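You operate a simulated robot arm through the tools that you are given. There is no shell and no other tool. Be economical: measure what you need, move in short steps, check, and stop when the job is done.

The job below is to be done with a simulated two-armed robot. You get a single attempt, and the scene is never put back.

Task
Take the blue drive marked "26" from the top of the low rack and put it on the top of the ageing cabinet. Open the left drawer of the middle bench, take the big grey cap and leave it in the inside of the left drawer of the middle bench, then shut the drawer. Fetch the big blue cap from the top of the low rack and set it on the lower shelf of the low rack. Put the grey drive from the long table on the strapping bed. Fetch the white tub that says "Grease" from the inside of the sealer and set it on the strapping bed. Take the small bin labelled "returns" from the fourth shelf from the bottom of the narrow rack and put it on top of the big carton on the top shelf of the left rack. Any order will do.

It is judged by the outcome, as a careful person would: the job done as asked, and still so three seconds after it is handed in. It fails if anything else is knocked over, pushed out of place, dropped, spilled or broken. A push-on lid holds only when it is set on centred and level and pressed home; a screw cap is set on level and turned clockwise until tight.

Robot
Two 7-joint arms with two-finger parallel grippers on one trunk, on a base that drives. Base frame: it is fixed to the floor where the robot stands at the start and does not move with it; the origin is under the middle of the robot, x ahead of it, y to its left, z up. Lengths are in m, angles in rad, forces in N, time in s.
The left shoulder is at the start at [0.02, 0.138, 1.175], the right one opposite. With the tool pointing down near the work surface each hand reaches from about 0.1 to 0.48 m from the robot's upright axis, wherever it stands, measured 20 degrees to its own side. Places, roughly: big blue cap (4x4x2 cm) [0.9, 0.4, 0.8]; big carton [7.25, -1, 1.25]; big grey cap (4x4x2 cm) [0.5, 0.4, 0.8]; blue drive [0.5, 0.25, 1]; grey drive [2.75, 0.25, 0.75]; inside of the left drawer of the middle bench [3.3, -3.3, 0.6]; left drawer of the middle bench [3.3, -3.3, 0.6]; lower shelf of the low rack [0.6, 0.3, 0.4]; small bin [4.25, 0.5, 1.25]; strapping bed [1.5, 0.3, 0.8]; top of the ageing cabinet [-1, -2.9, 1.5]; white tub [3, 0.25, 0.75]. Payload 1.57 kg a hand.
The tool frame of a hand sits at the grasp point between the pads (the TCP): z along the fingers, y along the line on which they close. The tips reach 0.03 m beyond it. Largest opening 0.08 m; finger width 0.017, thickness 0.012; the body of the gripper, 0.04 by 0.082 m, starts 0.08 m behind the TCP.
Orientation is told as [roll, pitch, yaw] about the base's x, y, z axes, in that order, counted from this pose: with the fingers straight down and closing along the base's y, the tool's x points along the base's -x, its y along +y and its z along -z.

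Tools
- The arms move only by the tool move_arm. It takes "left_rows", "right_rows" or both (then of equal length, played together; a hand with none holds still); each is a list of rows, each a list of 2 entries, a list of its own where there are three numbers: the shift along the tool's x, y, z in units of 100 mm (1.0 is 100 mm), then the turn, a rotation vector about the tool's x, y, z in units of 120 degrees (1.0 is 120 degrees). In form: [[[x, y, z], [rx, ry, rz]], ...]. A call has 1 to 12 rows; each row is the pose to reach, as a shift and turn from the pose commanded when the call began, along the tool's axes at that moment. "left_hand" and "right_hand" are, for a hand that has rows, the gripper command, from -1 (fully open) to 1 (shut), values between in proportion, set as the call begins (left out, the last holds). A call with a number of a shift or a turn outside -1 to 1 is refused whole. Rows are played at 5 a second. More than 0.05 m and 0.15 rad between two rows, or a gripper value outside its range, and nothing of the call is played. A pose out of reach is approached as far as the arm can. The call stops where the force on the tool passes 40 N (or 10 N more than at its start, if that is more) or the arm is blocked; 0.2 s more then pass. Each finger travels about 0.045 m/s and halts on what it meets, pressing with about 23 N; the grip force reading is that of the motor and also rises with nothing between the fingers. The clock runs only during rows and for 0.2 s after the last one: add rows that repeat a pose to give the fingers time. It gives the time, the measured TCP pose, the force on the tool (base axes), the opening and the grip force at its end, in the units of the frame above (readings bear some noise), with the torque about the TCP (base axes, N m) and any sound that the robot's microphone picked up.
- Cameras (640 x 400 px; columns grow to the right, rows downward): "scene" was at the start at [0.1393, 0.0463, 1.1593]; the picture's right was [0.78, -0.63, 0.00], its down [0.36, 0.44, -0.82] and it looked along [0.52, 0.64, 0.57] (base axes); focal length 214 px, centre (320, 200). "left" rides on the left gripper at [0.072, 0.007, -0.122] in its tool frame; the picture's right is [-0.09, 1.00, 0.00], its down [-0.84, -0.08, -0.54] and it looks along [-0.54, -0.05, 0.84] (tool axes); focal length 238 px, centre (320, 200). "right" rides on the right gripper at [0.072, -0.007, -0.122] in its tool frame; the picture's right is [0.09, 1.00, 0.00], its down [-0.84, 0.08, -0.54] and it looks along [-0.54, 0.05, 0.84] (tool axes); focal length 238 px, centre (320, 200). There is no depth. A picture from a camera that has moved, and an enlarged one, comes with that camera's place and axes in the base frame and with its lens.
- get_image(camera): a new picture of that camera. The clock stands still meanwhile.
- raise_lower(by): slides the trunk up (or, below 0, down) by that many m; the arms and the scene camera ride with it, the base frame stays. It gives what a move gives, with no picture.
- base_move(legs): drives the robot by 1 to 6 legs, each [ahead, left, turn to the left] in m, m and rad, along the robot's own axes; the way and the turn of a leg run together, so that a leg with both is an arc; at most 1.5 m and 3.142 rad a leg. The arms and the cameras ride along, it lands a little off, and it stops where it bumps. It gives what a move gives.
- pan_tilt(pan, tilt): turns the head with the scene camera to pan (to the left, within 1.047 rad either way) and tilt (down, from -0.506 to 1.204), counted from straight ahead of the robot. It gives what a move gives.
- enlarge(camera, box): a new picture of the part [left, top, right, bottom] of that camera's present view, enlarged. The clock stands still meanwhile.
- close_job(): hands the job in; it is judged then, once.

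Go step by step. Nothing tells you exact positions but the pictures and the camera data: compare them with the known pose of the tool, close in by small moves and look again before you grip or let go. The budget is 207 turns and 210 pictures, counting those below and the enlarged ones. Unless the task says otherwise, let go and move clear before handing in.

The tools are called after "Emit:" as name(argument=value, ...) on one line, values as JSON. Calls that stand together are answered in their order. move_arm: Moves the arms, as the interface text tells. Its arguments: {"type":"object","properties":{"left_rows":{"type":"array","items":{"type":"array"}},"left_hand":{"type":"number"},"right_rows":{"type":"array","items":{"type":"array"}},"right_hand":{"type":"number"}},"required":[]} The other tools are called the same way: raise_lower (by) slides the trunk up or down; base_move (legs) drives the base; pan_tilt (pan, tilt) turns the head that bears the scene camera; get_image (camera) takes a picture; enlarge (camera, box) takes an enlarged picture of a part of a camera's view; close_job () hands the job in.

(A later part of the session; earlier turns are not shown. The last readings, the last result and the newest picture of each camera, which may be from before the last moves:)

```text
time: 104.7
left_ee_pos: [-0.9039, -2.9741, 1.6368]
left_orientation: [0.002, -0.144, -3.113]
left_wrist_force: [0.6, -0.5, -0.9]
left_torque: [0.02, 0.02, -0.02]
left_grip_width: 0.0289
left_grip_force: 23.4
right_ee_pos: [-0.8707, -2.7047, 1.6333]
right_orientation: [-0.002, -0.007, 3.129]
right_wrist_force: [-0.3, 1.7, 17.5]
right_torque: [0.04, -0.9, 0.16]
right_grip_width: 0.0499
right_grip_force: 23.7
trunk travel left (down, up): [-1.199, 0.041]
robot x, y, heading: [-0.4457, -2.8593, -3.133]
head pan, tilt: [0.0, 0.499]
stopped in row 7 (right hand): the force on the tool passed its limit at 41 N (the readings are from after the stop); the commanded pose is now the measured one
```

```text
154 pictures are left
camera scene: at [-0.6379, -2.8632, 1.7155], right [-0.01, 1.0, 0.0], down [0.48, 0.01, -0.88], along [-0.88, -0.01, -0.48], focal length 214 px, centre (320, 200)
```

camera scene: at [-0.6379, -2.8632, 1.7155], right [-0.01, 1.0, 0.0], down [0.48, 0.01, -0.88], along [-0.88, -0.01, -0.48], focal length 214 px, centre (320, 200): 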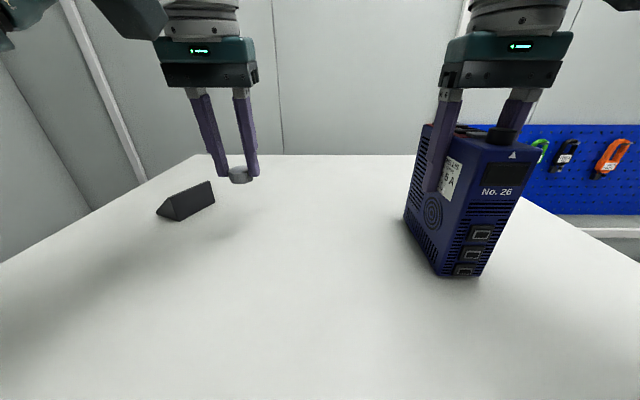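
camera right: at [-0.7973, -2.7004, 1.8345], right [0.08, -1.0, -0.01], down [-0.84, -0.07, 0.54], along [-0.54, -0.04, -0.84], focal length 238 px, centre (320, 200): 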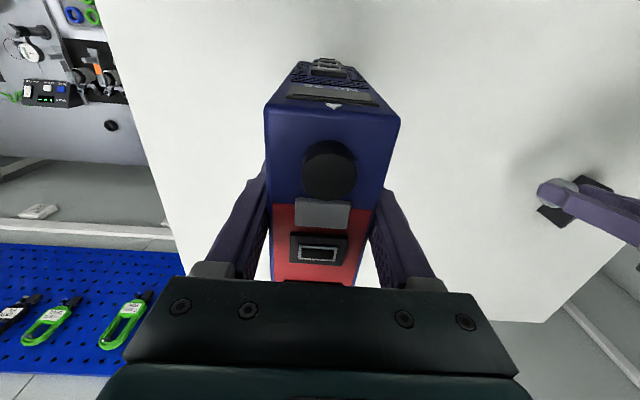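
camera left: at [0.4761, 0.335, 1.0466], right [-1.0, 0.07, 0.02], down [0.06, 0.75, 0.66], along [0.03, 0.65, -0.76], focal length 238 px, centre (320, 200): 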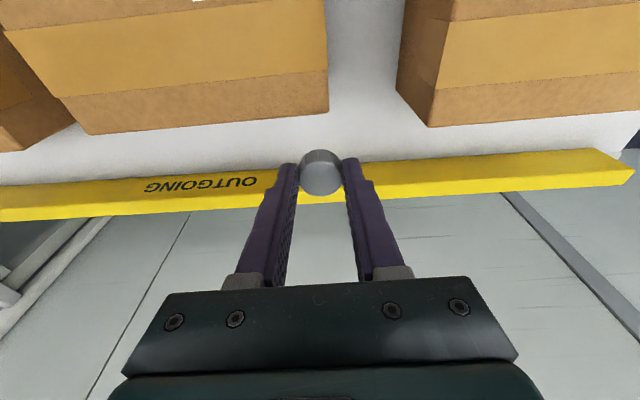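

On the surface. Release, rise straight up and back away.

Emit:
move_arm(right_rows=[[[0, 0, 0], [0, 0, 0]], [[0, 0, 0], [0, 0, 0]], [[0, 0, 0], [0, 0, 0]], [[0, 0, 0], [0, 0, 0]], [[0, 0, -0.3], [0, 0, 0]], [[0, 0, -0.65], [0, 0, 0]], [[0, 0, -1.0], [0, 0, 0]]], right_hand=-1)

Emit:
base_move(legs=[[-0.5, 0, 0]])

Emit:
get_image(camera="scene")

```text
time: 106.3
left_ee_pos: [-0.9043, -2.9738, 1.6366]
left_orientation: [0.002, -0.145, -3.115]
left_wrist_force: [-1.0, 0.4, 0.0]
left_torque: [-0.02, -0.01, 0.01]
left_grip_width: 0.0288
left_grip_force: 22.8
right_ee_pos: [-0.8668, -2.7018, 1.7213]
right_orientation: [-0.006, 0.026, 3.123]
right_wrist_force: [-0.5, 1.3, 0.4]
right_torque: [0.01, 0.01, -0.01]
right_grip_width: 0.0799
right_grip_force: 0.2
trunk travel left (down, up): [-1.199, 0.041]
robot x, y, heading: [-0.4517, -2.8638, -3.132]
head pan, tilt: [0.0, 0.499]
```

```text
time: 109.3
left_ee_pos: [-0.4051, -2.9709, 1.6363]
left_orientation: [0.004, -0.145, -3.111]
left_wrist_force: [-0.3, 0.7, 0.5]
left_torque: [0.05, -0.02, 0.0]
left_grip_width: 0.0285
left_grip_force: 23.1
right_ee_pos: [-0.3671, -2.7004, 1.721]
right_orientation: [-0.004, 0.024, 3.134]
right_wrist_force: [-0.8, 0.2, -0.4]
right_torque: [-0.02, 0.01, -0.02]
right_grip_width: 0.0797
right_grip_force: 0.0
trunk travel left (down, up): [-1.199, 0.041]
robot x, y, heading: [0.0505, -2.859, -3.122]
head pan, tilt: [0.0, 0.499]
```

```text
153 pictures are left
camera scene: at [-0.1377, -2.8584, 1.7155], right [-0.01, 1.0, 0.0], down [0.48, 0.01, -0.88], along [-0.88, -0.01, -0.48], focal length 214 px, centre (320, 200)
```

scene: 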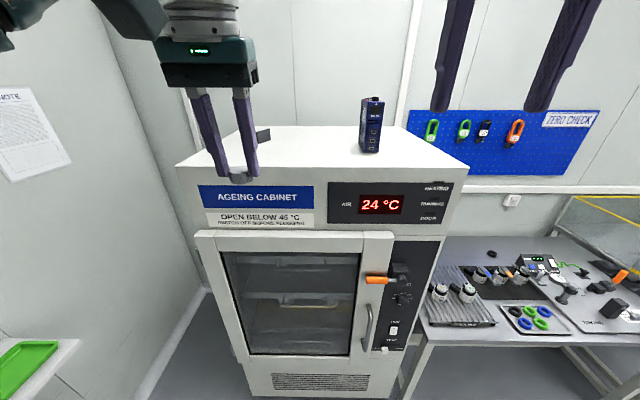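

Drive 26 is placed. Now go out to the aisle and look toward the middle bench.

Emit:
base_move(legs=[[-0.1, -0.95, 0], [0, 0, 2.6]])

Emit:
raise_lower(by=-0.4)

Emit:
pan_tilt(pan=-0.2, tilt=0.3)

Emit:
get_image(camera="scene")

```text
time: 120.2
left_ee_pos: [0.5805, -2.0651, 1.637]
left_orientation: [0.004, -0.144, -0.544]
left_wrist_force: [-0.7, 0.0, 0.1]
left_torque: [-0.04, -0.01, 0.02]
left_grip_width: 0.0287
left_grip_force: 22.9
right_ee_pos: [0.4017, -2.2735, 1.7203]
right_orientation: [-0.003, 0.026, -0.585]
right_wrist_force: [-1.1, 0.6, -0.5]
right_torque: [0.03, 0.03, 0.02]
right_grip_width: 0.0799
right_grip_force: 0.1
trunk travel left (down, up): [-1.199, 0.041]
robot x, y, heading: [0.1363, -1.9119, -0.562]
head pan, tilt: [0.0, 0.499]
```

```text
time: 124.1
left_ee_pos: [0.5803, -2.0661, 1.2376]
left_orientation: [0.002, -0.142, -0.543]
left_wrist_force: [-0.2, 0.4, -0.1]
left_torque: [-0.01, 0.03, 0.02]
left_grip_width: 0.0288
left_grip_force: 23.1
right_ee_pos: [0.4026, -2.2718, 1.3202]
right_orientation: [-0.005, 0.027, -0.584]
right_wrist_force: [-0.2, -0.6, -0.3]
right_torque: [0.0, -0.05, 0.01]
right_grip_width: 0.0799
right_grip_force: 0.0
trunk travel left (down, up): [-0.799, 0.441]
robot x, y, heading: [0.1359, -1.9159, -0.568]
head pan, tilt: [0.0, 0.499]
```

```text
time: 124.8
left_ee_pos: [0.5814, -2.0663, 1.2356]
left_orientation: [0.003, -0.143, -0.545]
left_wrist_force: [-0.8, 0.7, 0.0]
left_torque: [0.01, -0.03, 0.04]
left_grip_width: 0.0287
left_grip_force: 23.0
right_ee_pos: [0.403, -2.2721, 1.3193]
right_orientation: [-0.002, 0.026, -0.584]
right_wrist_force: [0.6, -0.7, 0.3]
right_torque: [0.03, -0.01, -0.02]
right_grip_width: 0.0803
right_grip_force: 0.0
trunk travel left (down, up): [-0.799, 0.441]
robot x, y, heading: [0.1363, -1.9149, -0.563]
head pan, tilt: [-0.201, 0.3]
```

```text
152 pictures are left
camera scene: at [0.2905, -2.0316, 1.3338], right [-0.69, -0.72, 0.0], down [-0.21, 0.2, -0.96], along [0.69, -0.66, -0.3], focal length 214 px, centre (320, 200)
```

scene: 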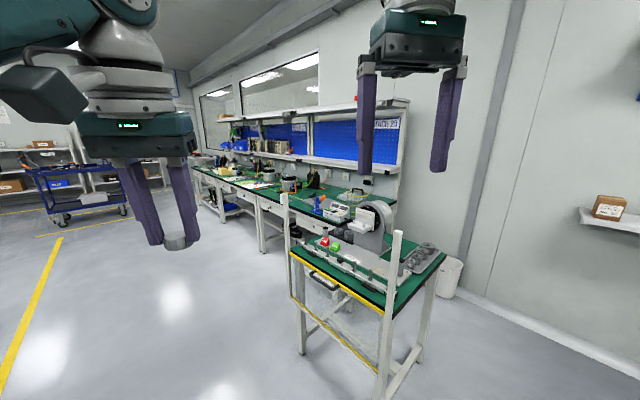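

Benches line the −y wall. Drive down the aisle to about x=3.2 and face the middle bench.

Emit:
base_move(legs=[[0, 0, 0.563], [1.5, 0.1, 0], [1.5, 0.05, 0], [0, 0, -1.571]])

Emit:
pan_tilt(pan=0, tilt=0.4)

Emit:
get_image(camera="scene")

```text
refused: leg 2 is longer than a leg can be; nothing moved
```

```text
time: 125.5
left_ee_pos: [0.5798, -2.0664, 1.2357]
left_orientation: [0.003, -0.143, -0.544]
left_wrist_force: [-0.5, -0.3, -0.2]
left_torque: [-0.04, 0.01, -0.02]
left_grip_width: 0.0288
left_grip_force: 22.5
right_ee_pos: [0.4021, -2.2735, 1.3195]
right_orientation: [-0.003, 0.027, -0.584]
right_wrist_force: [-0.5, -0.1, 0.1]
right_torque: [0.02, 0.02, -0.01]
right_grip_width: 0.0799
right_grip_force: 0.1
trunk travel left (down, up): [-0.799, 0.441]
robot x, y, heading: [0.136, -1.9171, -0.563]
head pan, tilt: [0.0, 0.4]
```

```text
151 pictures are left
camera scene: at [0.3014, -2.0166, 1.3246], right [-0.53, -0.85, 0.0], down [-0.33, 0.21, -0.92], along [0.78, -0.49, -0.39], focal length 214 px, centre (320, 200)
```

scene: 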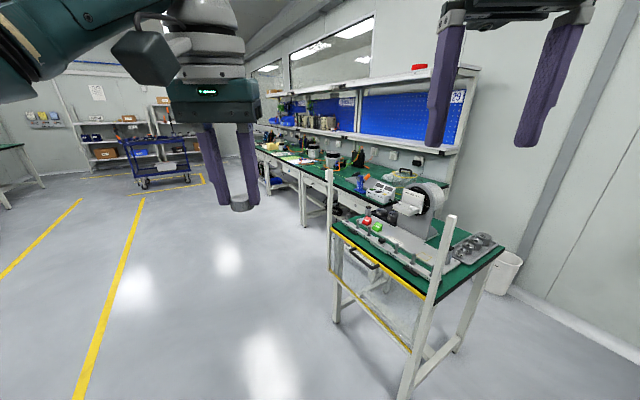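

Emit:
base_move(legs=[[0, 0, 0.563], [1.45, 0.05, 0], [1.45, 0.05, 0], [0, 0, -1.571]])

Emit:
get_image(camera="scene")

```text
time: 145.1
left_ee_pos: [3.147, -2.3009, 1.2363]
left_orientation: [0.005, -0.144, -1.601]
left_wrist_force: [-0.2, 0.8, -1.0]
left_torque: [-0.04, 0.03, -0.05]
left_grip_width: 0.0286
left_grip_force: 23.5
right_ee_pos: [2.8815, -2.2472, 1.3191]
right_orientation: [-0.003, 0.026, -1.641]
right_wrist_force: [-0.5, -0.4, -0.1]
right_torque: [0.0, -0.01, 0.0]
right_grip_width: 0.0799
right_grip_force: 0.0
trunk travel left (down, up): [-0.799, 0.441]
robot x, y, heading: [3.0618, -1.8399, -1.622]
head pan, tilt: [0.0, 0.4]
```

```text
150 pictures are left
camera scene: at [3.0554, -2.0321, 1.3246], right [-1.0, 0.05, 0.0], down [0.02, 0.39, -0.92], along [-0.05, -0.92, -0.39], focal length 214 px, centre (320, 200)
```

scene: 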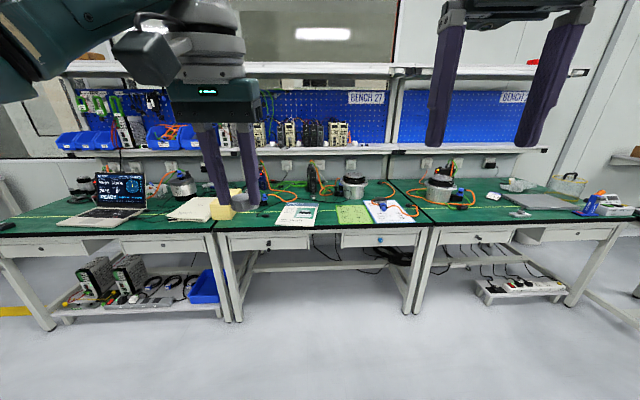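

The middle bench (BENCH 27) has two drawers; the left one is around x≈3.29. Zoom in.

Emit:
enlarge(camera="scene", box=[200, 190, 360, 290])

```text
4.00 times, centred on (280, 240) of scene
camera zoom: at [3.0554, -2.0321, 1.3246], right [-1.0, 0.05, 0.0], down [0.02, 0.39, -0.92], along [-0.05, -0.92, -0.39], focal length 858 px, centre (480, 40)
```

zoom: 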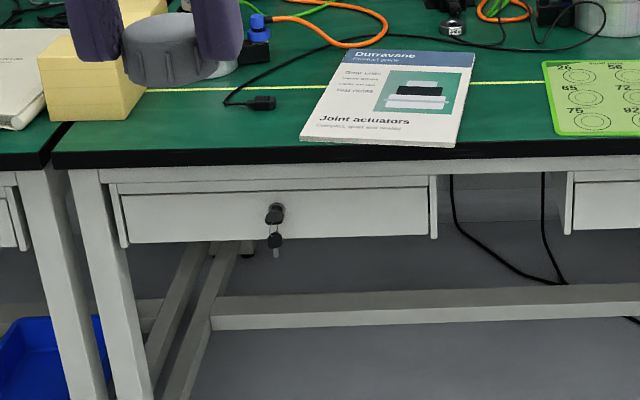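

The drawer front has a lock with a key (with tag) sticking out. Get closer and look.

Emit:
base_move(legs=[[0, 0, 0.051], [0.4, 0.24, 0]])

Emit:
raise_lower(by=-0.25)

Emit:
pan_tilt(pan=0, tilt=0.6)

Emit:
get_image(camera="scene")

Emit:
enlarge(camera="scene", box=[240, 190, 400, 290])

```text
time: 148.3
left_ee_pos: [3.4042, -2.6982, 1.2359]
left_orientation: [0.004, -0.143, -1.562]
left_wrist_force: [1.4, -0.7, -0.4]
left_torque: [0.03, 0.01, -0.03]
left_grip_width: 0.0285
left_grip_force: 23.1
right_ee_pos: [3.1353, -2.6545, 1.3206]
right_orientation: [-0.002, 0.029, -1.601]
right_wrist_force: [0.2, 0.4, 0.3]
right_torque: [0.03, 0.0, -0.01]
right_grip_width: 0.08
right_grip_force: 0.0
trunk travel left (down, up): [-0.799, 0.441]
robot x, y, heading: [3.2997, -2.2381, -1.58]
head pan, tilt: [0.0, 0.4]
```

```text
time: 150.9
left_ee_pos: [3.4046, -2.6989, 0.9859]
left_orientation: [0.003, -0.141, -1.562]
left_wrist_force: [-0.1, 0.5, -0.8]
left_torque: [0.0, -0.01, -0.01]
left_grip_width: 0.0286
left_grip_force: 23.0
right_ee_pos: [3.1348, -2.6555, 1.07]
right_orientation: [-0.003, 0.027, -1.603]
right_wrist_force: [0.2, 0.0, -0.5]
right_torque: [-0.01, -0.02, 0.0]
right_grip_width: 0.0797
right_grip_force: 0.0
trunk travel left (down, up): [-0.549, 0.691]
robot x, y, heading: [3.3, -2.2386, -1.58]
head pan, tilt: [0.0, 0.4]
```

```text
time: 151.6
left_ee_pos: [3.405, -2.6974, 0.9856]
left_orientation: [0.004, -0.143, -1.563]
left_wrist_force: [0.1, 0.4, 0.2]
left_torque: [-0.01, -0.02, 0.02]
left_grip_width: 0.0286
left_grip_force: 23.2
right_ee_pos: [3.1354, -2.6539, 1.07]
right_orientation: [-0.004, 0.027, -1.601]
right_wrist_force: [0.4, -0.2, -0.5]
right_torque: [-0.04, -0.01, -0.01]
right_grip_width: 0.0798
right_grip_force: 0.1
trunk travel left (down, up): [-0.549, 0.691]
robot x, y, heading: [3.3022, -2.2432, -1.576]
head pan, tilt: [0.0, 0.6]
```

```text
148 pictures are left
camera scene: at [3.3008, -2.4284, 1.0564], right [-1.0, 0.01, 0.0], down [0.01, 0.56, -0.83], along [-0.01, -0.83, -0.56], focal length 214 px, centre (320, 200)
```

scene: 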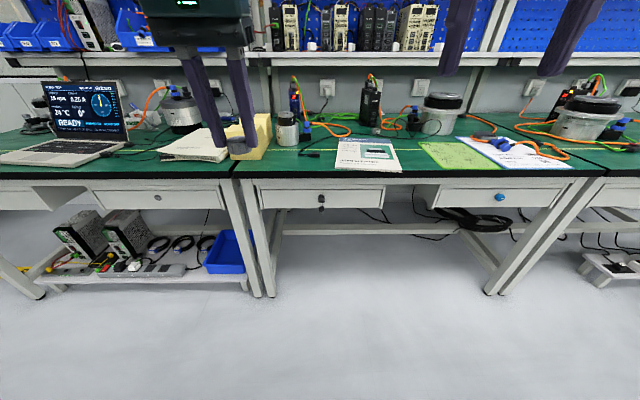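

```text
4.00 times, centred on (320, 240) of scene
camera zoom: at [3.3008, -2.4284, 1.0564], right [-1.0, 0.01, 0.0], down [0.01, 0.56, -0.83], along [-0.01, -0.83, -0.56], focal length 858 px, centre (320, 40)
```

zoom: 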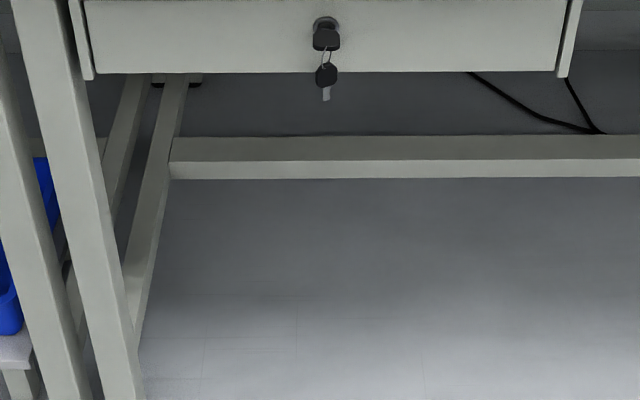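

Lock/key at about (3.288, −3.06, 0.633). I'll point the right hand forward toward it and tuck the left hand back.

Emit:
move_arm(right_rows=[[[-0.08, 0.05, 0.08], [0, -0.0695, 0]], [[-0.16, 0.1, 0.16], [0, -0.139, 0]], [[-0.24, 0.15, 0.24], [0, -0.208, 0]], [[-0.32, 0.2, 0.32], [0, -0.277, 0]], [[-0.4, 0.25, 0.4], [0, -0.347, 0]], [[-0.48, 0.3, 0.48], [0, -0.416, 0]], [[-0.56, 0.35, 0.56], [0, -0.486, 0]], [[-0.64, 0.4, 0.64], [0, -0.555, 0]], [[-0.72, 0.45, 0.72], [0, -0.625, 0]], [[-0.8, 0.5, 0.8], [0, -0.694, 0]], [[-0.9, 0.5, 0.9], [0, -0.763, 0]], [[-0.9, 0.5, 0.9], [0, -0.763, 0]]], left_rows=[[[0.1, 0, -0.02], [0, 0, 0]], [[0.2, 0, -0.05], [0, 0, 0]], [[0.3, 0, -0.1], [0, 0, 0]], [[0.4, 0, -0.15], [0, 0, 0]], [[0.5, 0, -0.2], [0, 0, 0]], [[0.6, 0, -0.2], [0, 0, 0]], [[0.7, 0, -0.2], [0, 0, 0]], [[0.8, 0, -0.2], [0, 0, 0]], [[0.9, 0, -0.2], [0, 0, 0]], [[1.0, 0, -0.2], [0, 0, 0]], [[1.0, 0, -0.2], [0, 0, 0]], [[1.0, 0, -0.2], [0, 0, 0]]])

Emit:
get_image(camera="right")

Emit:
get_image(camera="scene")

```text
time: 154.2
left_ee_pos: [3.4046, -2.5956, 0.9905]
left_orientation: [0.004, -0.142, -1.562]
left_wrist_force: [0.3, -0.2, 0.8]
left_torque: [0.01, 0.03, -0.03]
left_grip_width: 0.0286
left_grip_force: 23.5
right_ee_pos: [3.1828, -2.7438, 0.9766]
right_orientation: [-1.475, -1.565, -0.127]
right_wrist_force: [0.2, -0.5, -0.1]
right_torque: [0.0, -0.01, -0.04]
right_grip_width: 0.0799
right_grip_force: 0.0
trunk travel left (down, up): [-0.549, 0.691]
robot x, y, heading: [3.3023, -2.238, -1.58]
head pan, tilt: [0.0, 0.6]
```

```text
146 pictures are left
camera right: at [3.1797, -2.6205, 0.9049], right [0.99, -0.03, -0.09], down [0.1, 0.54, 0.84], along [0.02, -0.84, 0.54], focal length 238 px, centre (320, 200)
```

right: 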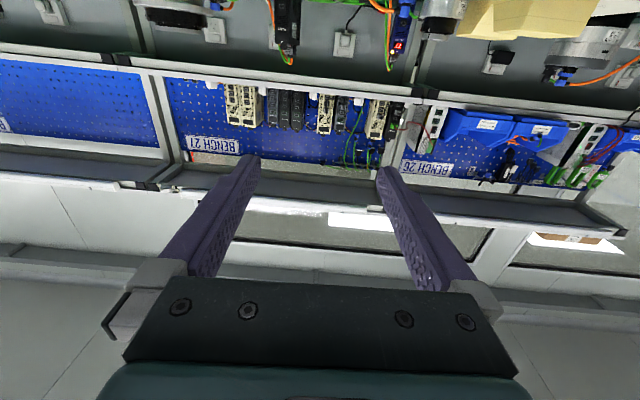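

```text
145 pictures are left
camera scene: at [3.3008, -2.4284, 1.0564], right [-1.0, 0.01, 0.0], down [0.01, 0.56, -0.83], along [-0.01, -0.83, -0.56], focal length 214 px, centre (320, 200)
```

scene: 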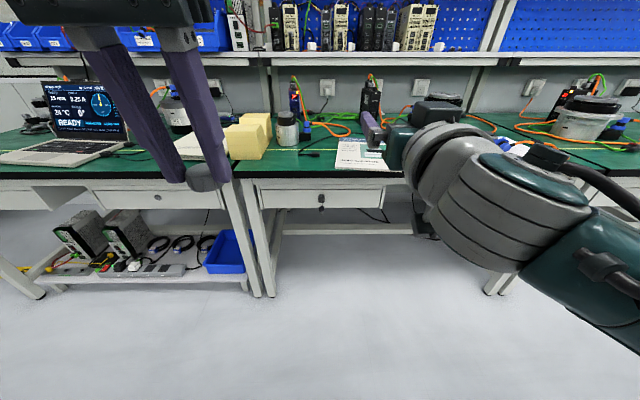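

Hand points forward. Shift it left/down and tuck the left hand further back, then lower the trunk.

Emit:
move_arm(right_rows=[[[0.3, 0.3, 0], [0, 0, 0]], [[0.6, 0.6, 0], [0, 0, 0]], [[0.9, 0.9, 0], [0, 0, 0]], [[1.0, 1.0, 0], [0, 0, 0]], [[1.0, 1.0, 0], [0, 0, 0]]], left_rows=[[[0.3, 0, -0.05], [0, 0, 0]], [[0.6, 0, -0.1], [0, 0, 0]], [[0.9, 0.1, -0.14], [0, 0, 0]], [[0.9, 0.2, -0.14], [0, 0, 0]], [[0.9, 0.3, -0.14], [0, 0, 0]]])

Emit:
raise_lower(by=-0.24)

Emit:
get_image(camera="right")

Emit:
get_image(camera="scene")

```text
time: 155.4
left_ee_pos: [3.4344, -2.5048, 0.9929]
left_orientation: [0.002, -0.143, -1.563]
left_wrist_force: [0.0, 0.4, 0.5]
left_torque: [-0.03, -0.01, -0.01]
left_grip_width: 0.0286
left_grip_force: 23.1
right_ee_pos: [3.2845, -2.7473, 0.8782]
right_orientation: [-2.085, -1.567, 0.483]
right_wrist_force: [-0.4, -0.8, 0.0]
right_torque: [0.0, 0.0, 0.0]
right_grip_width: 0.0798
right_grip_force: 0.1
trunk travel left (down, up): [-0.549, 0.691]
robot x, y, heading: [3.2993, -2.242, -1.579]
head pan, tilt: [0.0, 0.6]
```

```text
time: 157.9
left_ee_pos: [3.4334, -2.5036, 0.7519]
left_orientation: [0.005, -0.143, -1.561]
left_wrist_force: [0.1, 0.3, 0.5]
left_torque: [0.0, -0.02, -0.02]
left_grip_width: 0.0286
left_grip_force: 23.5
right_ee_pos: [3.2824, -2.7481, 0.6378]
right_orientation: [-1.594, -1.569, -0.007]
right_wrist_force: [0.3, -0.4, -0.2]
right_torque: [-0.03, 0.02, -0.02]
right_grip_width: 0.0803
right_grip_force: 0.0
trunk travel left (down, up): [-0.309, 0.931]
robot x, y, heading: [3.3029, -2.2413, -1.579]
head pan, tilt: [0.0, 0.6]
```

```text
144 pictures are left
camera right: at [3.2806, -2.6253, 0.5654], right [0.99, -0.03, -0.1], down [0.1, 0.54, 0.84], along [0.02, -0.84, 0.54], focal length 238 px, centre (320, 200)
```

right: 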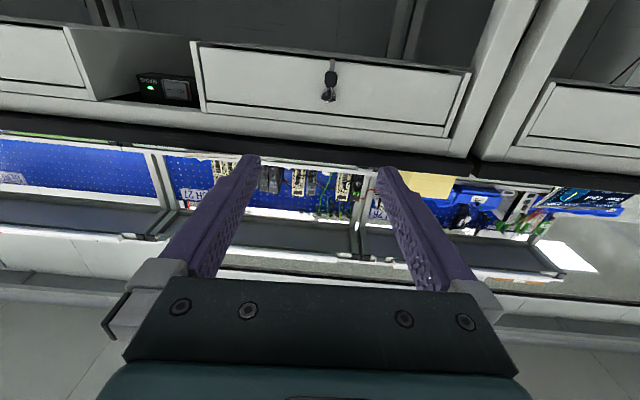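

```text
143 pictures are left
camera scene: at [3.3008, -2.4285, 0.8164], right [-1.0, 0.01, 0.0], down [0.01, 0.56, -0.83], along [-0.01, -0.83, -0.56], focal length 214 px, centre (320, 200)
```

scene: 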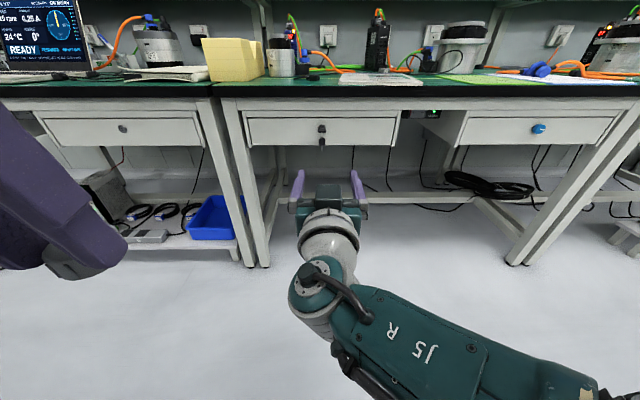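

Lock at ≈(3.286, −3.08, 0.63). Zoom for its shape.

Emit:
enlarge(camera="scene", box=[272, 100, 372, 162])

Emit:
enlarge(camera="right", box=[280, 40, 380, 102])

```text
6.40 times, centred on (322, 131) of scene
camera zoom: at [3.3008, -2.4285, 0.8164], right [-1.0, 0.01, 0.0], down [0.01, 0.56, -0.83], along [-0.01, -0.83, -0.56], focal length 1373 px, centre (307, 642)
```

zoom: 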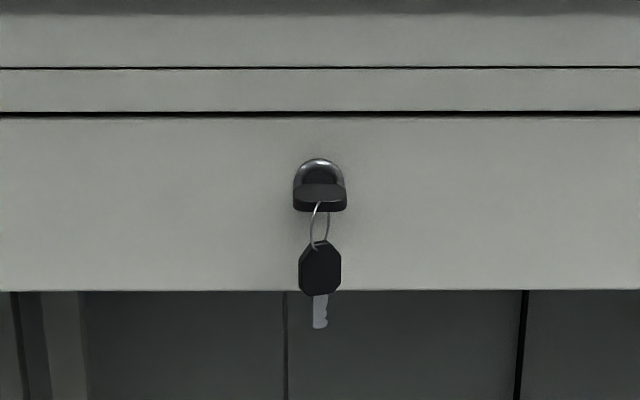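

```text
6.40 times, centred on (330, 71) of right
camera zoom: at [3.2806, -2.6253, 0.5654], right [0.99, -0.03, -0.1], down [0.1, 0.54, 0.84], along [0.02, -0.84, 0.54], focal length 1525 px, centre (256, 1026)
```

zoom: 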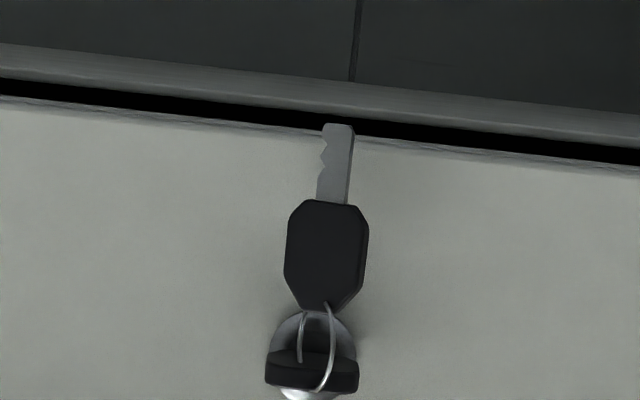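

The key bow is flat and horizontal (≈2.5 cm wide). I'll advance the base 0.24 m, then check alignment.

Emit:
base_move(legs=[[0.24, 0, 0]])

Emit:
get_image(camera="right")

Emit:
get_image(camera="scene")

```text
time: 159.7
left_ee_pos: [3.4317, -2.7475, 0.7529]
left_orientation: [0.004, -0.143, -1.561]
left_wrist_force: [0.2, -0.4, -0.6]
left_torque: [0.0, -0.02, 0.0]
left_grip_width: 0.0287
left_grip_force: 23.1
right_ee_pos: [3.2828, -2.9915, 0.6374]
right_orientation: [-1.474, -1.568, -0.125]
right_wrist_force: [0.6, -0.5, -0.8]
right_torque: [0.02, -0.02, 0.01]
right_grip_width: 0.0797
right_grip_force: 0.1
trunk travel left (down, up): [-0.309, 0.931]
robot x, y, heading: [3.3015, -2.4829, -1.576]
head pan, tilt: [0.0, 0.6]
```

```text
140 pictures are left
camera right: at [3.2792, -2.868, 0.5652], right [0.99, -0.03, -0.1], down [0.1, 0.54, 0.84], along [0.03, -0.84, 0.54], focal length 238 px, centre (320, 200)
```

right: 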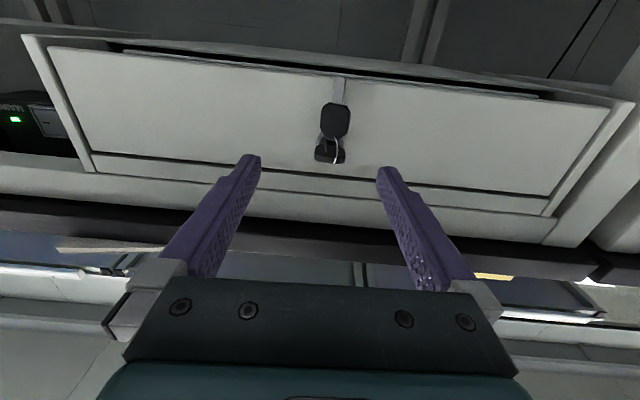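

```text
139 pictures are left
camera scene: at [3.2991, -2.6713, 0.8164], right [-1.0, 0.01, 0.0], down [0.0, 0.56, -0.83], along [-0.01, -0.83, -0.56], focal length 214 px, centre (320, 200)
```

scene: 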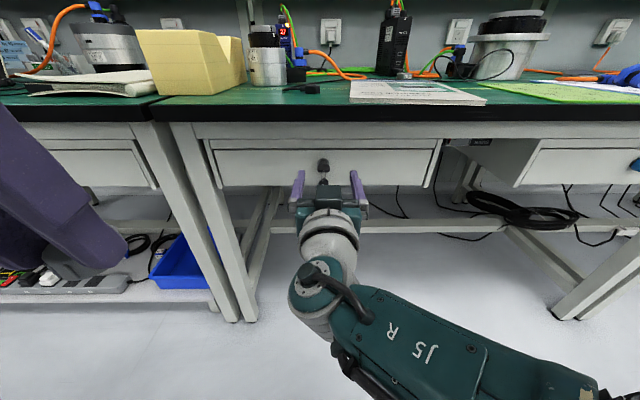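

Nearly aligned. Move +7 mm left, 4 mm down and forward 4.5 cm.

Emit:
move_arm(right_rows=[[[0.04, 0.07, 0.1], [0, 0, 0]], [[0.04, 0.07, 0.25], [0, 0, 0]], [[0.04, 0.07, 0.38], [0, 0, 0]], [[0.04, 0.07, 0.45], [0, 0, 0]], [[0.04, 0.07, 0.45], [0, 0, 0]]], right_hand=-1)

Emit:
enlarge(camera="right", box=[200, 50, 440, 200])

Emit:
enlarge(camera="scene", box=[260, 130, 380, 205])

```text
time: 160.9
left_ee_pos: [3.4318, -2.7473, 0.7525]
left_orientation: [0.004, -0.144, -1.561]
left_wrist_force: [-0.5, 0.3, -0.4]
left_torque: [0.01, -0.02, -0.02]
left_grip_width: 0.0289
left_grip_force: 23.5
right_ee_pos: [3.2826, -3.017, 0.6448]
right_orientation: [-1.603, -1.568, 0.003]
right_wrist_force: [0.0, 1.4, -0.5]
right_torque: [-0.02, 0.02, 0.02]
right_grip_width: 0.0801
right_grip_force: 0.1
right hand out of reach, approached as far as the arm can: row 2, 3, 4, 5
trunk travel left (down, up): [-0.309, 0.931]
robot x, y, heading: [3.3022, -2.4843, -1.574]
head pan, tilt: [0.0, 0.6]
```

```text
2.67 times, centred on (320, 125) of right
camera zoom: at [3.2799, -2.8932, 0.5724], right [1.0, -0.03, -0.09], down [0.1, 0.54, 0.84], along [0.03, -0.84, 0.54], focal length 636 px, centre (320, 400)
```

zoom: 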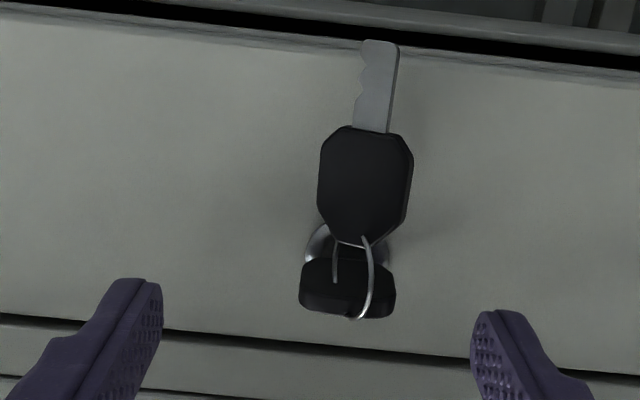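

```text
5.33 times, centred on (320, 168) of scene
camera zoom: at [3.3006, -2.6717, 0.8179], right [-1.0, -0.01, 0.0], down [0.0, 0.55, -0.83], along [0.01, -0.83, -0.55], focal length 1144 px, centre (320, 373)
```

zoom: 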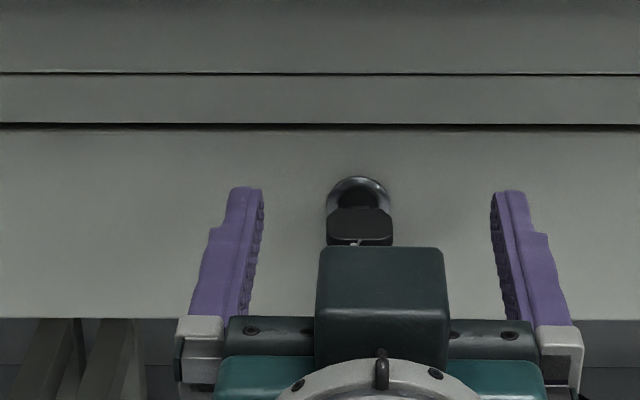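

Bow centre ≈(3.29, −3.04, 0.634). Small base advance, and shift hand +8 mm and 11 mm down, then grip.

Emit:
base_move(legs=[[0.025, -0.006, 0]])

Emit:
move_arm(right_rows=[[[0.06, 0.08, 0], [0, 0, 0]], [[0.11, 0.12, 0], [0, 0, 0]], [[0.11, 0.12, 0], [0, 0, 0]]])

Emit:
enlarge(camera="right", box=[200, 50, 440, 200])

Emit:
enlarge(camera="scene", box=[260, 130, 380, 205])

```text
time: 161.8
left_ee_pos: [3.4256, -2.7691, 0.7526]
left_orientation: [0.001, -0.144, -1.561]
left_wrist_force: [0.0, 0.2, -0.1]
left_torque: [-0.01, -0.04, 0.01]
left_grip_width: 0.0287
left_grip_force: 22.7
right_ee_pos: [3.2777, -3.0348, 0.6442]
right_orientation: [-2.399, -1.567, 0.803]
right_wrist_force: [-1.8, 6.8, 2.9]
right_torque: [-0.1, -0.18, 0.26]
right_grip_width: 0.0776
right_grip_force: 0.0
trunk travel left (down, up): [-0.309, 0.931]
robot x, y, heading: [3.2934, -2.5062, -1.584]
head pan, tilt: [0.0, 0.6]
stopped in leg 1: the force on the tool passed its limit at 120 N (the readings are from after the stop); the commanded pose is now the measured one
```

```text
time: 162.6
left_ee_pos: [3.4249, -2.7717, 0.7527]
left_orientation: [0.001, -0.145, -1.561]
left_wrist_force: [-0.1, 0.6, -1.1]
left_torque: [0.01, -0.01, 0.03]
left_grip_width: 0.0287
left_grip_force: 22.9
right_ee_pos: [3.2776, -3.0329, 0.6379]
right_orientation: [-1.595, -1.559, -0.009]
right_wrist_force: [0.7, -1.2, 0.4]
right_torque: [0.02, -0.06, 0.0]
right_grip_width: 0.0801
right_grip_force: 0.1
right hand out of reach, approached as far as the arm can: row 1, 2, 3
trunk travel left (down, up): [-0.309, 0.931]
robot x, y, heading: [3.2952, -2.5044, -1.577]
head pan, tilt: [0.0, 0.6]
```

```text
2.67 times, centred on (320, 125) of right
camera zoom: at [3.2742, -2.9109, 0.566], right [0.99, -0.03, -0.1], down [0.11, 0.54, 0.84], along [0.03, -0.84, 0.54], focal length 636 px, centre (320, 400)
```

zoom: 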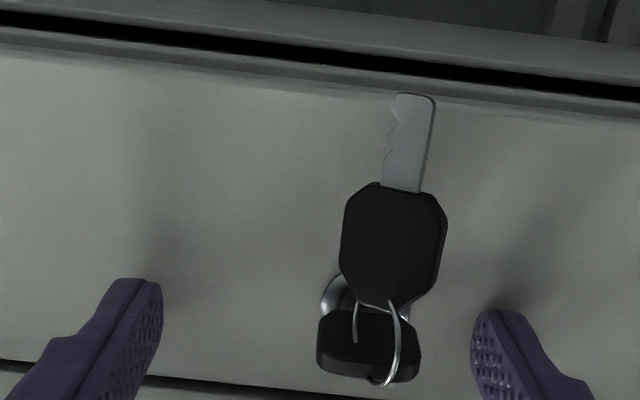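

```text
5.33 times, centred on (320, 168) of scene
camera zoom: at [3.2984, -2.6958, 0.8203], right [-1.0, -0.05, 0.0], down [-0.03, 0.53, -0.85], along [0.04, -0.85, -0.53], focal length 1144 px, centre (320, 373)
```

zoom: 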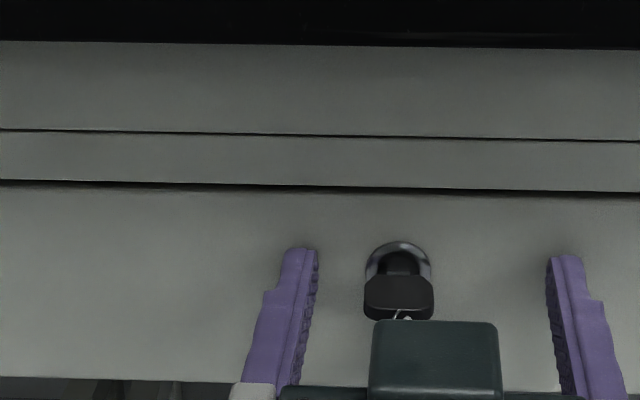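

Fingertips reach the panel; only a 13 mm sideways shift is needed. Do it with the base, then grip.

Emit:
base_move(legs=[[-0.008, 0.014, 0]])

Emit:
enlarge(camera="right", box=[200, 50, 440, 200])

```text
time: 163.4
left_ee_pos: [3.4396, -2.7632, 0.7529]
left_orientation: [0.002, -0.145, -1.56]
left_wrist_force: [0.5, -0.2, -0.9]
left_torque: [0.0, -0.01, 0.04]
left_grip_width: 0.0286
left_grip_force: 23.1
right_ee_pos: [3.2933, -3.0274, 0.6403]
right_orientation: [-1.893, -1.56, 0.293]
right_wrist_force: [1.1, 1.5, 0.2]
right_torque: [0.0, -0.02, 0.0]
right_grip_width: 0.0801
right_grip_force: 0.0
trunk travel left (down, up): [-0.309, 0.931]
robot x, y, heading: [3.3031, -2.5, -1.579]
head pan, tilt: [0.0, 0.6]
```

```text
2.67 times, centred on (320, 125) of right
camera zoom: at [3.2898, -2.9037, 0.5674], right [0.99, -0.03, -0.1], down [0.1, 0.54, 0.83], along [0.03, -0.84, 0.54], focal length 636 px, centre (320, 400)
```

zoom: 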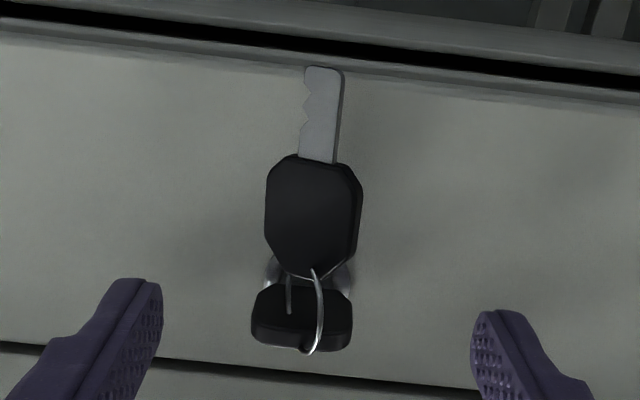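

Bow is between the fingers. Close on it.

Emit:
move_arm(right_rows=[[[0, -0.03, 0], [0, 0, 0]], [[0, -0.03, 0], [0, 0, 0]], [[0, -0.03, 0], [0, 0, 0]], [[0, -0.03, 0], [0, 0, 0]], [[0, -0.03, 0], [0, 0, 0]]], right_hand=1)

Emit:
enlarge(camera="right", box=[200, 50, 440, 200])

```text
time: 164.6
left_ee_pos: [3.4374, -2.7636, 0.7521]
left_orientation: [0.003, -0.144, -1.56]
left_wrist_force: [-0.6, 0.0, 0.5]
left_torque: [0.03, 0.01, -0.03]
left_grip_width: 0.0284
left_grip_force: 23.9
right_ee_pos: [3.2874, -3.0252, 0.64]
right_orientation: [-1.868, -1.56, 0.267]
right_wrist_force: [-4.8, 2.3, 2.5]
right_torque: [-0.01, 0.04, 0.37]
right_grip_width: 0.0244
right_grip_force: 29.5
trunk travel left (down, up): [-0.309, 0.931]
robot x, y, heading: [3.3023, -2.494, -1.579]
head pan, tilt: [0.0, 0.6]
```

```text
2.67 times, centred on (320, 125) of right
camera zoom: at [3.2852, -2.9032, 0.5674], right [0.99, -0.03, -0.1], down [0.1, 0.54, 0.83], along [0.03, -0.84, 0.54], focal length 636 px, centre (320, 400)
```

zoom: 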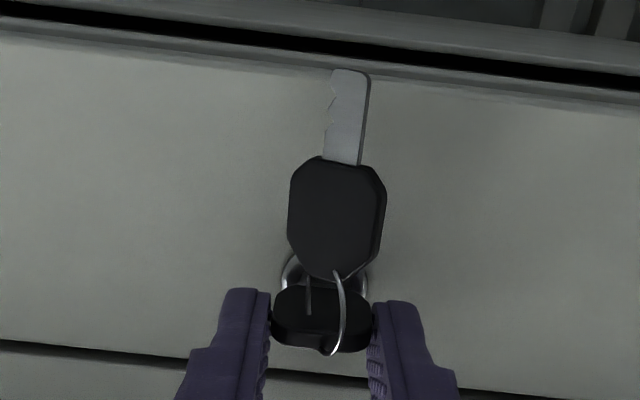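

Gripped. Pull back gently.

Emit:
move_arm(right_rows=[[[0, 0, -0.05], [0, 0, 0]], [[0, 0, -0.15], [0, 0, 0]], [[0, 0, -0.3], [0, 0, 0]], [[0, 0, -0.45], [0, 0, 0]], [[0, 0, -0.45], [0, 0, 0]]])

Emit:
enlarge(camera="scene", box=[220, 100, 420, 225])

```text
time: 165.8
left_ee_pos: [3.4354, -2.7633, 0.7518]
left_orientation: [0.0, -0.143, -1.561]
left_wrist_force: [0.7, -0.2, -0.1]
left_torque: [0.03, 0.03, 0.03]
left_grip_width: 0.0282
left_grip_force: 23.3
right_ee_pos: [3.2897, -2.9806, 0.6393]
right_orientation: [-1.767, -1.559, 0.165]
right_wrist_force: [-9.6, 1.9, -0.4]
right_torque: [-0.33, 0.03, 0.58]
right_grip_width: 0.0242
right_grip_force: 36.5
trunk travel left (down, up): [-0.309, 0.931]
robot x, y, heading: [3.3027, -2.4969, -1.577]
head pan, tilt: [0.0, 0.6]
```

```text
3.20 times, centred on (320, 162) of scene
camera zoom: at [3.3045, -2.6864, 0.8164], right [-1.0, 0.01, 0.0], down [0.0, 0.57, -0.82], along [-0.01, -0.82, -0.57], focal length 686 px, centre (320, 320)
```

zoom: 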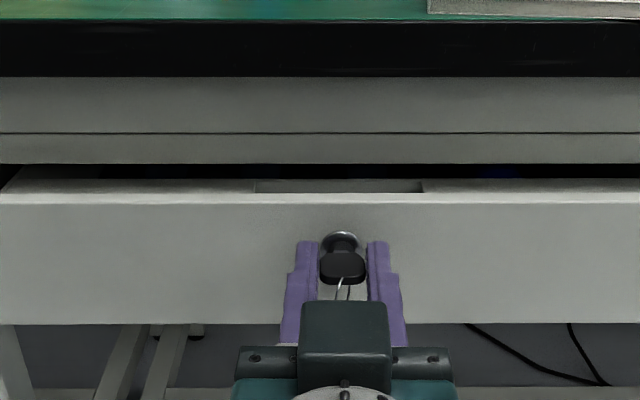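

The drawer opens. Pull it further with the base.

Emit:
base_move(legs=[[-0.2, 0, 0]])

Emit:
get_image(camera="scene")

```text
time: 167.4
left_ee_pos: [3.4379, -2.5636, 0.7524]
left_orientation: [-0.001, -0.145, -1.558]
left_wrist_force: [0.7, -0.1, -0.3]
left_torque: [-0.01, 0.01, 0.02]
left_grip_width: 0.0286
left_grip_force: 22.9
right_ee_pos: [3.2894, -2.782, 0.6401]
right_orientation: [-1.77, -1.558, 0.168]
right_wrist_force: [-14.6, 0.1, -3.1]
right_torque: [-0.24, 0.12, 0.43]
right_grip_width: 0.0246
right_grip_force: 36.2
trunk travel left (down, up): [-0.309, 0.931]
robot x, y, heading: [3.3083, -2.2987, -1.581]
head pan, tilt: [0.0, 0.6]
```

```text
131 pictures are left
camera scene: at [3.3048, -2.4872, 0.8163], right [-1.0, 0.01, 0.0], down [0.0, 0.56, -0.83], along [-0.01, -0.83, -0.56], focal length 214 px, centre (320, 200)
```

scene: 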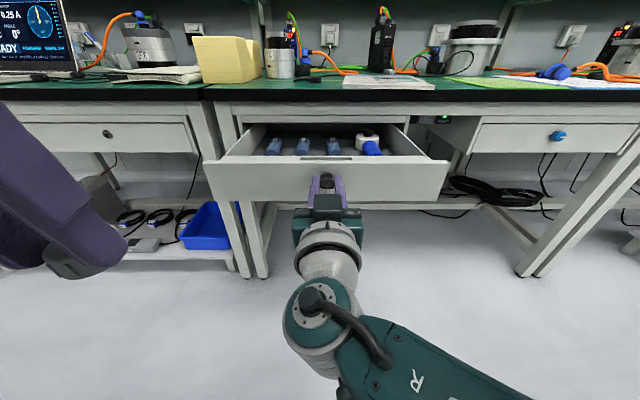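

The drawer is open ~24 cm with free space in front. Release the key, back off, and move the right hand aside.

Emit:
move_arm(right_rows=[[[0, 0, 0], [0, 0, 0]], [[0, 0, 0], [0, 0, 0]], [[0, 0, 0], [0, 0, 0]], [[0, 0, -0.3], [0, 0, 0]], [[0, 0, -0.7], [0, 0, 0]], [[-0.2, -0.3, -1.0], [0, 0, 0]], [[-0.4, -0.7, -1.0], [0, 0, 0]], [[-0.6, -1.0, -1.0], [0, 0, 0]]], right_hand=-1)

Emit:
get_image(camera="scene")

```text
time: 169.2
left_ee_pos: [3.4397, -2.564, 0.7523]
left_orientation: [0.002, -0.143, -1.562]
left_wrist_force: [-0.7, -0.2, -0.1]
left_torque: [0.02, 0.0, -0.01]
left_grip_width: 0.0288
left_grip_force: 23.2
right_ee_pos: [3.1957, -2.6766, 0.6995]
right_orientation: [-1.765, -1.56, 0.161]
right_wrist_force: [0.1, 0.4, 0.7]
right_torque: [0.0, -0.02, 0.01]
right_grip_width: 0.0802
right_grip_force: 0.2
trunk travel left (down, up): [-0.309, 0.931]
robot x, y, heading: [3.3087, -2.2978, -1.577]
head pan, tilt: [0.0, 0.6]
```

```text
130 pictures are left
camera scene: at [3.3083, -2.4867, 0.8163], right [-1.0, 0.01, 0.0], down [0.0, 0.57, -0.82], along [-0.01, -0.82, -0.57], focal length 214 px, centre (320, 200)
```

scene: 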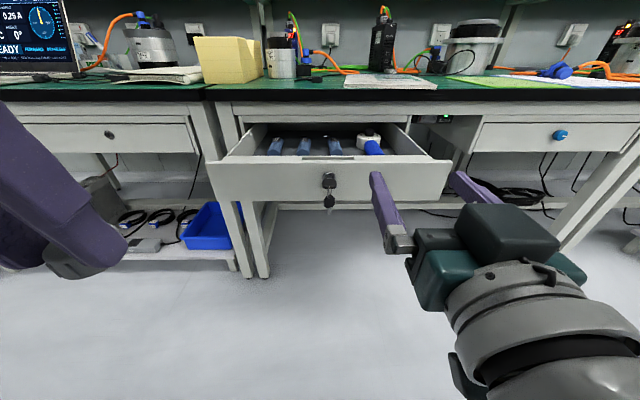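

Raise the right hand out of the way, advance the base, and reach the left hand over the drawer.

Emit:
move_arm(right_rows=[[[-0.4, -0.2, 0], [0, 0, 0]], [[-0.8, -0.4, 0], [0, 0, 0]], [[-1.0, -0.8, 0], [0, 0, 0]], [[-1.0, -0.8, 0], [0, 0, 0]]], left_rows=[[[0, 0, -0.15], [0, 0, 0]], [[-0.3, -0.2, -0.25], [0, 0, 0]], [[-0.6, -0.3, -0.25], [0, 0, 0]], [[-0.9, -0.4, -0.25], [0, 0, 0]]])

Emit:
base_move(legs=[[0.17, 0, 0]])

Emit:
get_image(camera="left")

Emit:
get_image(camera="scene")

```text
time: 170.2
left_ee_pos: [3.4028, -2.6514, 0.7917]
left_orientation: [0.002, -0.145, -1.558]
left_wrist_force: [-0.2, -0.1, 0.5]
left_torque: [0.0, 0.03, 0.02]
left_grip_width: 0.0286
left_grip_force: 23.2
right_ee_pos: [3.1174, -2.678, 0.8044]
right_orientation: [-1.867, -1.56, 0.265]
right_wrist_force: [0.3, -0.3, 0.9]
right_torque: [0.02, -0.01, 0.0]
right_grip_width: 0.0799
right_grip_force: 0.1
trunk travel left (down, up): [-0.309, 0.931]
robot x, y, heading: [3.31, -2.2978, -1.58]
head pan, tilt: [0.0, 0.6]
```

```text
time: 171.7
left_ee_pos: [3.4024, -2.8186, 0.7916]
left_orientation: [0.003, -0.144, -1.557]
left_wrist_force: [-0.8, -0.5, -0.3]
left_torque: [-0.02, 0.04, 0.01]
left_grip_width: 0.0289
left_grip_force: 23.0
right_ee_pos: [3.1186, -2.8455, 0.803]
right_orientation: [-1.794, -1.56, 0.193]
right_wrist_force: [0.3, 0.2, -0.3]
right_torque: [-0.06, -0.01, 0.0]
right_grip_width: 0.08
right_grip_force: 0.1
trunk travel left (down, up): [-0.309, 0.931]
robot x, y, heading: [3.3074, -2.4678, -1.57]
head pan, tilt: [0.0, 0.6]
```

```text
129 pictures are left
camera left: at [3.4081, -2.7296, 0.9014], right [1.0, -0.08, 0.02], down [-0.07, -0.75, 0.66], along [-0.04, -0.66, -0.75], focal length 238 px, centre (320, 200)
```

left: 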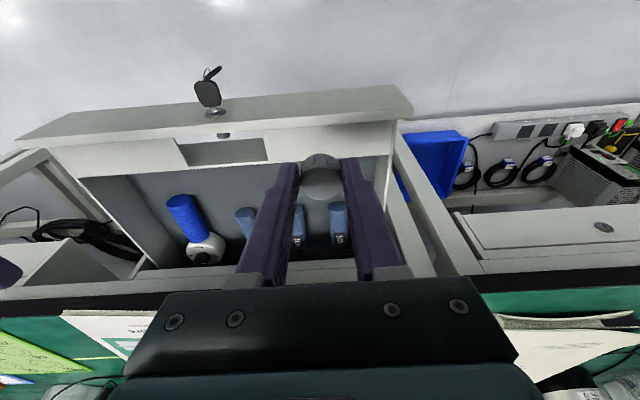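

```text
128 pictures are left
camera scene: at [3.3082, -2.655, 0.8164], right [-1.0, 0.01, 0.0], down [0.0, 0.56, -0.83], along [0.0, -0.83, -0.56], focal length 214 px, centre (320, 200)
```

scene: 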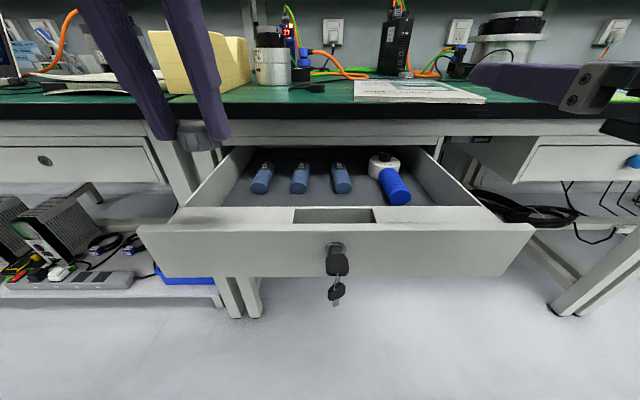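

Front part of the drawer is free. Move over (3.37, −2.90) and lower.

Emit:
move_arm(left_rows=[[[-0.4, -0.15, 0.05], [0, 0, 0]], [[-0.8, -0.3, 0.11], [0, 0, 0]], [[-0.75, -0.3, 0.5], [0, 0, 0]], [[-0.7, -0.3, 0.9], [0, 0, 0]], [[-0.7, -0.3, 1.0], [0, 0, 0]], [[-0.7, -0.3, 1.0], [0, 0, 0]]])

Emit:
get_image(camera="left")

Emit:
get_image(camera="scene")

```text
time: 173.1
left_ee_pos: [3.373, -2.9031, 0.7014]
left_orientation: [0.002, -0.146, -1.556]
left_wrist_force: [0.5, -1.2, -0.6]
left_torque: [0.03, -0.03, 0.02]
left_grip_width: 0.0287
left_grip_force: 23.6
right_ee_pos: [3.1182, -2.8466, 0.8026]
right_orientation: [-1.771, -1.558, 0.172]
right_wrist_force: [-0.4, -0.3, 0.2]
right_torque: [-0.01, 0.03, 0.01]
right_grip_width: 0.0801
right_grip_force: 0.0
trunk travel left (down, up): [-0.309, 0.931]
robot x, y, heading: [3.3092, -2.4662, -1.575]
head pan, tilt: [0.0, 0.6]
```

```text
127 pictures are left
camera left: at [3.3791, -2.8143, 0.8119], right [1.0, -0.08, 0.02], down [-0.07, -0.75, 0.66], along [-0.04, -0.66, -0.75], focal length 238 px, centre (320, 200)
```

left: 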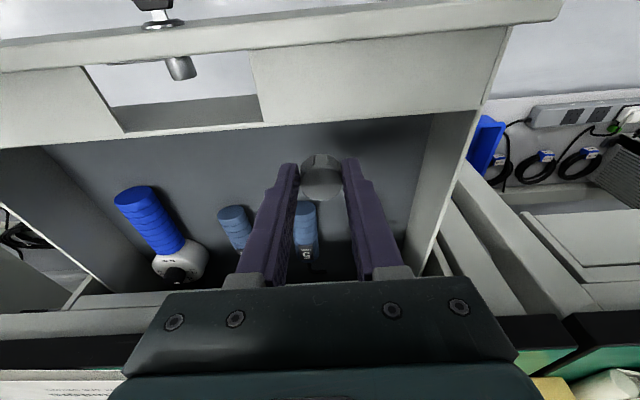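

```text
126 pictures are left
camera scene: at [3.3081, -2.6548, 0.8164], right [-1.0, 0.01, 0.0], down [0.0, 0.56, -0.83], along [0.0, -0.83, -0.56], focal length 214 px, centre (320, 200)
```

scene: 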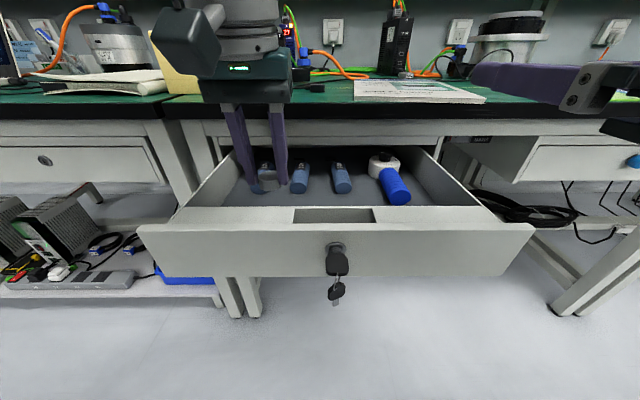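

Inside the drawer's outline. Lower gently until contact.

Emit:
move_arm(left_rows=[[[0.03, 0, 0.2], [0, 0, 0]], [[0.06, 0, 0.4], [0, 0, 0]], [[0.08, 0, 0.55], [0, 0, 0]], [[0.1, 0, 0.65], [0, 0, 0]], [[0.11, 0, 0.72], [0, 0, 0]], [[0.12, 0, 0.78], [0, 0, 0]], [[0.12, 0, 0.78], [0, 0, 0]]])

Emit:
get_image(camera="left")

```text
time: 174.7
left_ee_pos: [3.3753, -2.9051, 0.6244]
left_orientation: [0.0, -0.15, -1.558]
left_wrist_force: [0.1, -1.4, 21.9]
left_torque: [-0.26, 0.02, 0.0]
left_grip_width: 0.029
left_grip_force: 23.4
right_ee_pos: [3.1197, -2.8484, 0.8051]
right_orientation: [-1.991, -1.56, 0.391]
right_wrist_force: [-0.1, -0.4, 0.3]
right_torque: [-0.01, 0.03, 0.04]
right_grip_width: 0.0803
right_grip_force: 0.0
trunk travel left (down, up): [-0.309, 0.931]
robot x, y, heading: [3.3096, -2.4688, -1.574]
head pan, tilt: [0.0, 0.6]
```

```text
125 pictures are left
camera left: at [3.3803, -2.8156, 0.7343], right [1.0, -0.08, 0.01], down [-0.07, -0.75, 0.66], along [-0.04, -0.66, -0.75], focal length 238 px, centre (320, 200)
```

left: 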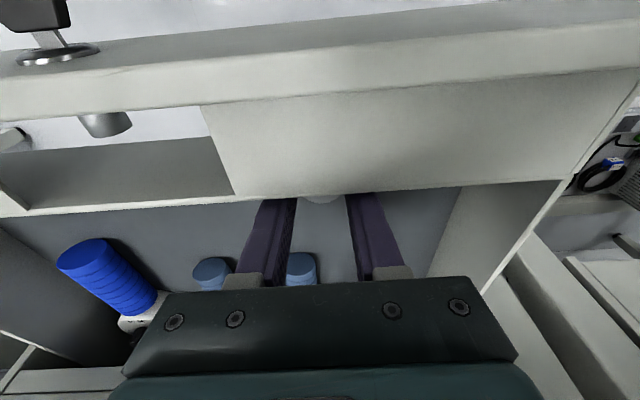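

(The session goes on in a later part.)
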